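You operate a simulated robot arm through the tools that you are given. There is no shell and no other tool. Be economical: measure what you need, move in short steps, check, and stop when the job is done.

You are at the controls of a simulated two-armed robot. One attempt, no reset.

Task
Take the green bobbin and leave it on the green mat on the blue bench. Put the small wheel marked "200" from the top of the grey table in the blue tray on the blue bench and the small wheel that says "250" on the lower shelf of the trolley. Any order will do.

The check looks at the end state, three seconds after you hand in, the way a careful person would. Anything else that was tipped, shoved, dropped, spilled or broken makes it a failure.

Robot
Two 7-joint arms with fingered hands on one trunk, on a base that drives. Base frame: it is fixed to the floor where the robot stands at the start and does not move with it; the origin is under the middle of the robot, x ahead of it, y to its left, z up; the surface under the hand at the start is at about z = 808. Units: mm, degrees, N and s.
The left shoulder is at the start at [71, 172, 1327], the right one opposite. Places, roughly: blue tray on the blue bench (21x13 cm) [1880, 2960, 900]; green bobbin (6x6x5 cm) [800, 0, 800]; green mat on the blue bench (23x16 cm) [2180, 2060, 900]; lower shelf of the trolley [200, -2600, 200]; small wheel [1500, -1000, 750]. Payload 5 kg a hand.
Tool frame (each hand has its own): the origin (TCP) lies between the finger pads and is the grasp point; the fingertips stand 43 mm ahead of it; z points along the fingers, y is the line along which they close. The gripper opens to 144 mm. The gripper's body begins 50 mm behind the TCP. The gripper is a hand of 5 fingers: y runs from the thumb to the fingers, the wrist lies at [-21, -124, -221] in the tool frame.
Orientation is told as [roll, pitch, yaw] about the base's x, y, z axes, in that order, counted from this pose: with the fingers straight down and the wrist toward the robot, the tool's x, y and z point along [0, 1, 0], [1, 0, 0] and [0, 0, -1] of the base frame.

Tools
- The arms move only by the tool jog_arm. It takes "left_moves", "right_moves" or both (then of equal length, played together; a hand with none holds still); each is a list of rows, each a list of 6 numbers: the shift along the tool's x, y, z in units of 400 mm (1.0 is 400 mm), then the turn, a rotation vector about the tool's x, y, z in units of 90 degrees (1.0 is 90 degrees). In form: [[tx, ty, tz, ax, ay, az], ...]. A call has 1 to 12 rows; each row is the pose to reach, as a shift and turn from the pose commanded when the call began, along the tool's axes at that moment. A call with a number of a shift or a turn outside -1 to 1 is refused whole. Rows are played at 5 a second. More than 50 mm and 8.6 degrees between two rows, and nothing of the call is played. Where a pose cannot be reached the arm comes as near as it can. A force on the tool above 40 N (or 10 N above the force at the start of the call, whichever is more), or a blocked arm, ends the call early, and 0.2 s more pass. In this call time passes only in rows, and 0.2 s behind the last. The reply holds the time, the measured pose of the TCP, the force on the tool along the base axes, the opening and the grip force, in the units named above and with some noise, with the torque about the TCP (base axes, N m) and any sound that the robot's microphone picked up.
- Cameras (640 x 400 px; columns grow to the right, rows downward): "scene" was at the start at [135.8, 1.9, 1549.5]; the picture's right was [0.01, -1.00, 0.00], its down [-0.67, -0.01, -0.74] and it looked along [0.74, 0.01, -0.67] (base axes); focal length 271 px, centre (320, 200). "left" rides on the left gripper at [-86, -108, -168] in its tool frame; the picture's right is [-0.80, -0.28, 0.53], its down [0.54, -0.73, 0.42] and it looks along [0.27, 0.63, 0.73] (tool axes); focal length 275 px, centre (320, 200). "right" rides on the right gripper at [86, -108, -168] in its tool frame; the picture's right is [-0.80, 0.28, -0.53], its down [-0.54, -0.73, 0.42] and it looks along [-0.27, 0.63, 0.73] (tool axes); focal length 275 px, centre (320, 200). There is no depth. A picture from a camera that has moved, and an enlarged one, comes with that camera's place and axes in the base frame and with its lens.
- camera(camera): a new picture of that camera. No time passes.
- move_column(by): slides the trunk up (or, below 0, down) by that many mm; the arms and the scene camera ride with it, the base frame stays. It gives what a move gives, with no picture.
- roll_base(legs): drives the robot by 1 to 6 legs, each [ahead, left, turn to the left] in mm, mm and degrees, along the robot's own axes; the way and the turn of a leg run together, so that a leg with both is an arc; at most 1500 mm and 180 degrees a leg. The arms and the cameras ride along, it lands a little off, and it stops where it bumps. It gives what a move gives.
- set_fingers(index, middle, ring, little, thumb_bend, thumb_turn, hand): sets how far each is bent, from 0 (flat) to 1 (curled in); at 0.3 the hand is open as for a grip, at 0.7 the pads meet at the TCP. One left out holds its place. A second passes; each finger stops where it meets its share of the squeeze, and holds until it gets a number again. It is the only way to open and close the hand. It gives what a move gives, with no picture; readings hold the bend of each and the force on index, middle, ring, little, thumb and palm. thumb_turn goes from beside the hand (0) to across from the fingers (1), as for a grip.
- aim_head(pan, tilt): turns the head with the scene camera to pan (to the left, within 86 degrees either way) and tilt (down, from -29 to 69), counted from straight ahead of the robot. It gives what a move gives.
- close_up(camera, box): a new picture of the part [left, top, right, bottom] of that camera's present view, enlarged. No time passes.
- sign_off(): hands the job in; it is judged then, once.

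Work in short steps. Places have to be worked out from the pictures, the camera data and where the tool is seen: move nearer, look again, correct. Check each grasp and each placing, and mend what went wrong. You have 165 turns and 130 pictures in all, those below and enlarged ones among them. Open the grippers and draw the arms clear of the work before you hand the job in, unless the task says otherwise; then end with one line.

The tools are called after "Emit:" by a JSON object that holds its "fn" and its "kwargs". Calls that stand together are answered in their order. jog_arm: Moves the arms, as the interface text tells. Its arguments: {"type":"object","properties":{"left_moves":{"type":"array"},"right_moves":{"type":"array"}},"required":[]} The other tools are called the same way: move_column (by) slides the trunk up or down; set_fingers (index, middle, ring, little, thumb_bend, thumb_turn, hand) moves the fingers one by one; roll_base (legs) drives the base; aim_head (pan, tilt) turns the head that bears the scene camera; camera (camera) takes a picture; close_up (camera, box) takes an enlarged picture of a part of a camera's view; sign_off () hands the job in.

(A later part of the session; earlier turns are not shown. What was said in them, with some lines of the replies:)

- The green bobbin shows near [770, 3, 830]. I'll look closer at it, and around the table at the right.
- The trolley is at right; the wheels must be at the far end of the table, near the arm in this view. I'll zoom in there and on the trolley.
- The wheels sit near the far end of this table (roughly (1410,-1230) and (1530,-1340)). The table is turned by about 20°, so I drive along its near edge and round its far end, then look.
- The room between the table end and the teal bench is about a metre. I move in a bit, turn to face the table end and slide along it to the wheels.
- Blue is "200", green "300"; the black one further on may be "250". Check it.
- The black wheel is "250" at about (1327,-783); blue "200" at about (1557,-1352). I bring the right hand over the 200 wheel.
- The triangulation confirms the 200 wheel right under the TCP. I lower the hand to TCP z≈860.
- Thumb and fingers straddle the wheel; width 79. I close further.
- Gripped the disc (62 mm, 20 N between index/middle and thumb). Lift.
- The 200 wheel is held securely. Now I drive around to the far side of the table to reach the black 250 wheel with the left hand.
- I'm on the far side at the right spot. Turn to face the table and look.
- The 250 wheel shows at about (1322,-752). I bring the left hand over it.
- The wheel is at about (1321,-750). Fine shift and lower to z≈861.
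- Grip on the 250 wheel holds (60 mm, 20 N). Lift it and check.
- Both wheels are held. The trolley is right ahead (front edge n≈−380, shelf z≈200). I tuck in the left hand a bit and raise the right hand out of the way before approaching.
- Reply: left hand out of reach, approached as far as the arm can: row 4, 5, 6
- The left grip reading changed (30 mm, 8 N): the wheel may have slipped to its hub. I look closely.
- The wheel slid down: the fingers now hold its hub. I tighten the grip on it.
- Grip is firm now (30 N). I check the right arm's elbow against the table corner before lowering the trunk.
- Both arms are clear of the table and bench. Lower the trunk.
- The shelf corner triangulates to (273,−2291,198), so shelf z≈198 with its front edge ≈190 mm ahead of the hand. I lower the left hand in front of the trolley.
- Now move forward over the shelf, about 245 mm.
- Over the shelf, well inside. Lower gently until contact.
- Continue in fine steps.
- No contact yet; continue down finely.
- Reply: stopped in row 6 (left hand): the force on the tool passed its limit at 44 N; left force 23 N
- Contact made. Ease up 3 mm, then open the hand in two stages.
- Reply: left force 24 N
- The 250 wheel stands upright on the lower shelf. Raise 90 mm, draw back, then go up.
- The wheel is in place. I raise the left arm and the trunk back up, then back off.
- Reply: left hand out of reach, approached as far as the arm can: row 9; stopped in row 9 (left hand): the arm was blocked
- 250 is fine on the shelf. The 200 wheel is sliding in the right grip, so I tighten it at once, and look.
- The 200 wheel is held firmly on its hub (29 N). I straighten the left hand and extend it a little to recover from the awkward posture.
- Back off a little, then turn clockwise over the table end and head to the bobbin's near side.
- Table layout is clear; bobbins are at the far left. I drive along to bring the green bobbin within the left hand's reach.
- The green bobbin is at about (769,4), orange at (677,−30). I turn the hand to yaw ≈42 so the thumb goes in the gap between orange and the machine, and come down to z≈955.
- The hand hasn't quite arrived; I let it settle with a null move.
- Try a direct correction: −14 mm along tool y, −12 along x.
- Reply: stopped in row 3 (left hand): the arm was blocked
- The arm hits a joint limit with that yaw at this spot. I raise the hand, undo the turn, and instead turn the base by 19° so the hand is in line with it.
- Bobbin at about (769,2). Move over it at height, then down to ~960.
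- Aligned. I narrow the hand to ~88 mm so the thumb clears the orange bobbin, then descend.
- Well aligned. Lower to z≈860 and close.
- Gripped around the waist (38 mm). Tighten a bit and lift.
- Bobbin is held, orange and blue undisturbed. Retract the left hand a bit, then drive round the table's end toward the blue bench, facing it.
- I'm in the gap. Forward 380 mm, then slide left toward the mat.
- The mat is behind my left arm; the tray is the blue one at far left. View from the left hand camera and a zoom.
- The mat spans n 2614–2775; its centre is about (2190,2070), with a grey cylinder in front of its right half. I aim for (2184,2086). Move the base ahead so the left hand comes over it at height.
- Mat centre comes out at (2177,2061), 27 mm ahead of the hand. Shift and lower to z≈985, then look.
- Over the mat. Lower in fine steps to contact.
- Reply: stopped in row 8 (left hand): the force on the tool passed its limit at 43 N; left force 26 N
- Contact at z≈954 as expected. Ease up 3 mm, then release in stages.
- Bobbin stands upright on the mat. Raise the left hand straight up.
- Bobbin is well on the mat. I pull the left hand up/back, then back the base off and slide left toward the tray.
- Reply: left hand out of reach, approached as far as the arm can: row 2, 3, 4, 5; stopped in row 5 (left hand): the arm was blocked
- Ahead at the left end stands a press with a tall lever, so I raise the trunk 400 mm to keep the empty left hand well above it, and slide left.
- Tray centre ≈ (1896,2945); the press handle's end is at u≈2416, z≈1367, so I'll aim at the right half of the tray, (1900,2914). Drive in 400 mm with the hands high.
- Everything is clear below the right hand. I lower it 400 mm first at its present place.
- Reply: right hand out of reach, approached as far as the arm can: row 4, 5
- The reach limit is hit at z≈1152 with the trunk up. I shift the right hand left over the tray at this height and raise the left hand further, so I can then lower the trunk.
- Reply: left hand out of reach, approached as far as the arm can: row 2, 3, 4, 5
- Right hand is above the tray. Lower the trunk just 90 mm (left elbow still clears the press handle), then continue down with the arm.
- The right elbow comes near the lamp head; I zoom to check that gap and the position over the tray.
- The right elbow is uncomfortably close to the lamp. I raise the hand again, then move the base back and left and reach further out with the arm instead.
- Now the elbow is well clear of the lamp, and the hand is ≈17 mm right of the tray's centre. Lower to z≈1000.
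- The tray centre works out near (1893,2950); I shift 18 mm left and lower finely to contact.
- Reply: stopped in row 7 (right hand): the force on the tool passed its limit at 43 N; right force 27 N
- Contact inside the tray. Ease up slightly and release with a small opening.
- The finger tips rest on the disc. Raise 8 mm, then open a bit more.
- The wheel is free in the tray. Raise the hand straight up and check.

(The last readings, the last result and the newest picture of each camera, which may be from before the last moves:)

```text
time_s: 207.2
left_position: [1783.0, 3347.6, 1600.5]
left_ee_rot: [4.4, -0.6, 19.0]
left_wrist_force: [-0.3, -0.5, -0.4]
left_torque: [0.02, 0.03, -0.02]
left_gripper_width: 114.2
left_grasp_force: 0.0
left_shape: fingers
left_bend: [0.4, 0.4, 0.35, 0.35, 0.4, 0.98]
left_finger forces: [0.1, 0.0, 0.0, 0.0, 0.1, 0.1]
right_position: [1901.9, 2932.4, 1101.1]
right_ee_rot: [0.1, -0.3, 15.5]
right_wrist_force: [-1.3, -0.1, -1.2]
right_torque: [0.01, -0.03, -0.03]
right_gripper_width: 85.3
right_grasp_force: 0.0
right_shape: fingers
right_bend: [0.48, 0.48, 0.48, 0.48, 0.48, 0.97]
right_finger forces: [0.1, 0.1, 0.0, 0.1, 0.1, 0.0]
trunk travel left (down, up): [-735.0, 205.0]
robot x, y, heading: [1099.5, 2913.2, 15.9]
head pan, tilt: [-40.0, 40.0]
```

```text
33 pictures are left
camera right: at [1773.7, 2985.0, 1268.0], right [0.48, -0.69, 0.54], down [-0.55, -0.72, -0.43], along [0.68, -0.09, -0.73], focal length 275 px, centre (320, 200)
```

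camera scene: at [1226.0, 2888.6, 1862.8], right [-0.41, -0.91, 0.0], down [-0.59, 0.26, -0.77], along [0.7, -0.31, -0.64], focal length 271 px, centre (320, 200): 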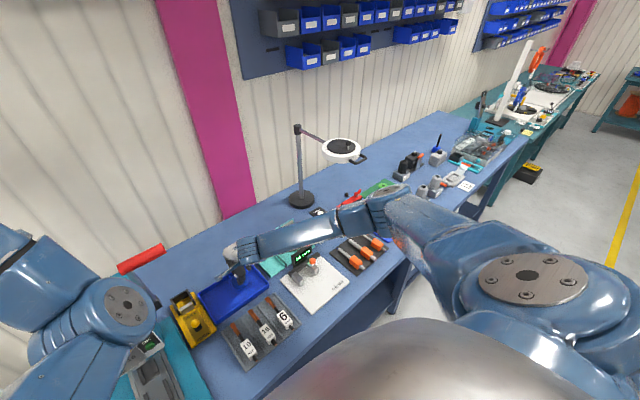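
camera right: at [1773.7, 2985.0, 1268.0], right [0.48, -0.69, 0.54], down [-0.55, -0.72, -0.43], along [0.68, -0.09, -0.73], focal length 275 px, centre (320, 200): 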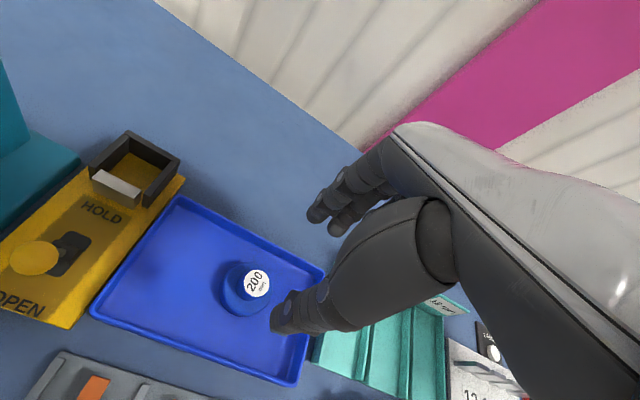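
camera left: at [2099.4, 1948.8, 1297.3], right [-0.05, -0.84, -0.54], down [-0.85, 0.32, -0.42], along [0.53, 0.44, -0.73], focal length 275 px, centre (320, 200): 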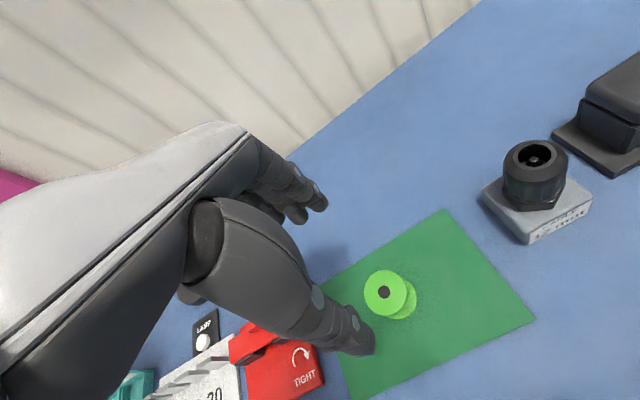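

All placed. I back the base off 280 mm, clear of the bench, and take a last look.

Emit:
{"fn": "roll_base", "kwargs": {"legs": [[-280, 0, 0]]}}

Emit:
{"fn": "set_fingers", "kwargs": {"hand": "right", "index": 0.3, "middle": 0.3, "ring": 0.3, "little": 0.3, "thumb_bend": 0.3}}

Emit:
{"fn": "aim_head", "kwargs": {"pan": -15, "tilt": 38}}

Emit:
{"fn": "camera", "kwargs": {"camera": "scene"}}

```text
time_s: 209.1
left_position: [1520.4, 3270.5, 1597.4]
left_ee_rot: [4.2, -0.4, 18.6]
left_wrist_force: [0.2, 0.8, -0.2]
left_torque: [-0.02, 0.1, 0.01]
left_gripper_width: 114.5
left_grasp_force: 0.0
left_shape: fingers
left_bend: [0.4, 0.4, 0.35, 0.35, 0.4, 0.98]
left_finger forces: [0.0, 0.0, 0.1, 0.0, 0.0, 0.0]
right_position: [1636.2, 2854.9, 1098.3]
right_ee_rot: [0.1, -0.2, 15.3]
right_wrist_force: [0.5, 0.0, 0.0]
right_torque: [-0.04, 0.05, 0.0]
right_gripper_width: 85.5
right_grasp_force: 0.1
right_shape: fingers
right_bend: [0.48, 0.48, 0.48, 0.48, 0.48, 0.97]
right_finger forces: [0.1, 0.0, 0.0, 0.0, 0.0, 0.0]
trunk travel left (down, up): [-735.0, 205.0]
robot x, y, heading: [827.6, 2836.2, 15.7]
head pan, tilt: [-40.0, 40.0]
```

```text
time_s: 210.1
left_position: [1515.5, 3270.1, 1601.5]
left_ee_rot: [4.3, -0.6, 18.7]
left_wrist_force: [-0.4, 0.1, 0.6]
left_torque: [-0.04, -0.01, 0.02]
left_gripper_width: 114.2
left_grasp_force: 0.0
left_shape: fingers
left_bend: [0.4, 0.4, 0.35, 0.35, 0.4, 0.98]
left_finger forces: [0.1, 0.1, 0.0, 0.1, 0.0, 0.1]
right_position: [1632.6, 2854.8, 1102.4]
right_ee_rot: [0.1, -0.3, 15.3]
right_wrist_force: [-0.4, 0.3, 0.7]
right_torque: [-0.02, -0.02, 0.02]
right_gripper_width: 148.7
right_grasp_force: 0.1
right_shape: fingers
right_bend: [0.3, 0.3, 0.3, 0.3, 0.3, 0.97]
right_finger forces: [0.0, 0.0, 0.0, 0.1, 0.0, 0.1]
trunk travel left (down, up): [-735.0, 205.0]
robot x, y, heading: [832.5, 2833.5, 15.5]
head pan, tilt: [-40.0, 40.0]
```

```text
time_s: 211.0
left_position: [1517.1, 3269.1, 1600.1]
left_ee_rot: [4.4, -0.5, 18.8]
left_wrist_force: [-0.1, -1.3, 0.4]
left_torque: [0.0, 0.04, 0.01]
left_gripper_width: 114.2
left_grasp_force: 0.0
left_shape: fingers
left_bend: [0.4, 0.4, 0.35, 0.35, 0.4, 0.98]
left_finger forces: [0.1, 0.0, 0.1, 0.0, 0.1, 0.0]
right_position: [1634.7, 2856.5, 1100.7]
right_ee_rot: [0.0, -0.4, 15.3]
right_wrist_force: [0.2, 0.1, -1.1]
right_torque: [-0.01, 0.02, 0.01]
right_gripper_width: 149.4
right_grasp_force: 0.0
right_shape: fingers
right_bend: [0.3, 0.3, 0.3, 0.3, 0.3, 0.97]
right_finger forces: [0.1, 0.0, 0.0, 0.0, 0.0, 0.1]
trunk travel left (down, up): [-735.0, 205.0]
robot x, y, heading: [827.6, 2835.8, 15.7]
head pan, tilt: [-15.0, 38.0]
```

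```text
32 pictures are left
camera scene: at [966.7, 2850.1, 1865.8], right [0.01, -1.0, 0.0], down [-0.62, 0.0, -0.79], along [0.79, 0.01, -0.62], focal length 271 px, centre (320, 200)
```

scene: 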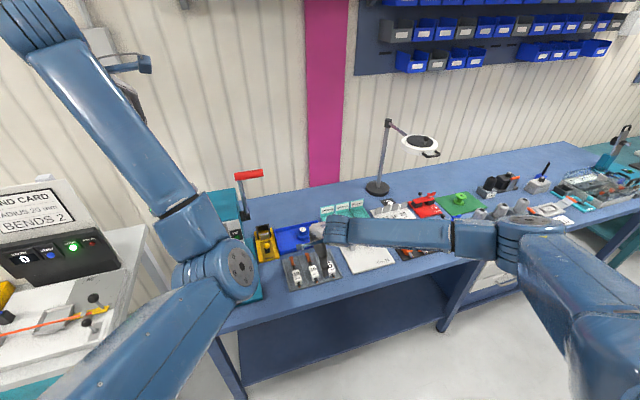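

The bobbin is on the mat, the 200 wheel is in the tray, and the lamp and the other items stand as before. Both hands are open and clear, so I hand in.

Emit:
{"fn": "sign_off", "kwargs": {}}

```text
The job is handed in.
```

The green bobbin is on the green mat, the "200" wheel is in the blue tray, and the "250" wheel is on the trolley's lower shelf; I saw nothing else moved.
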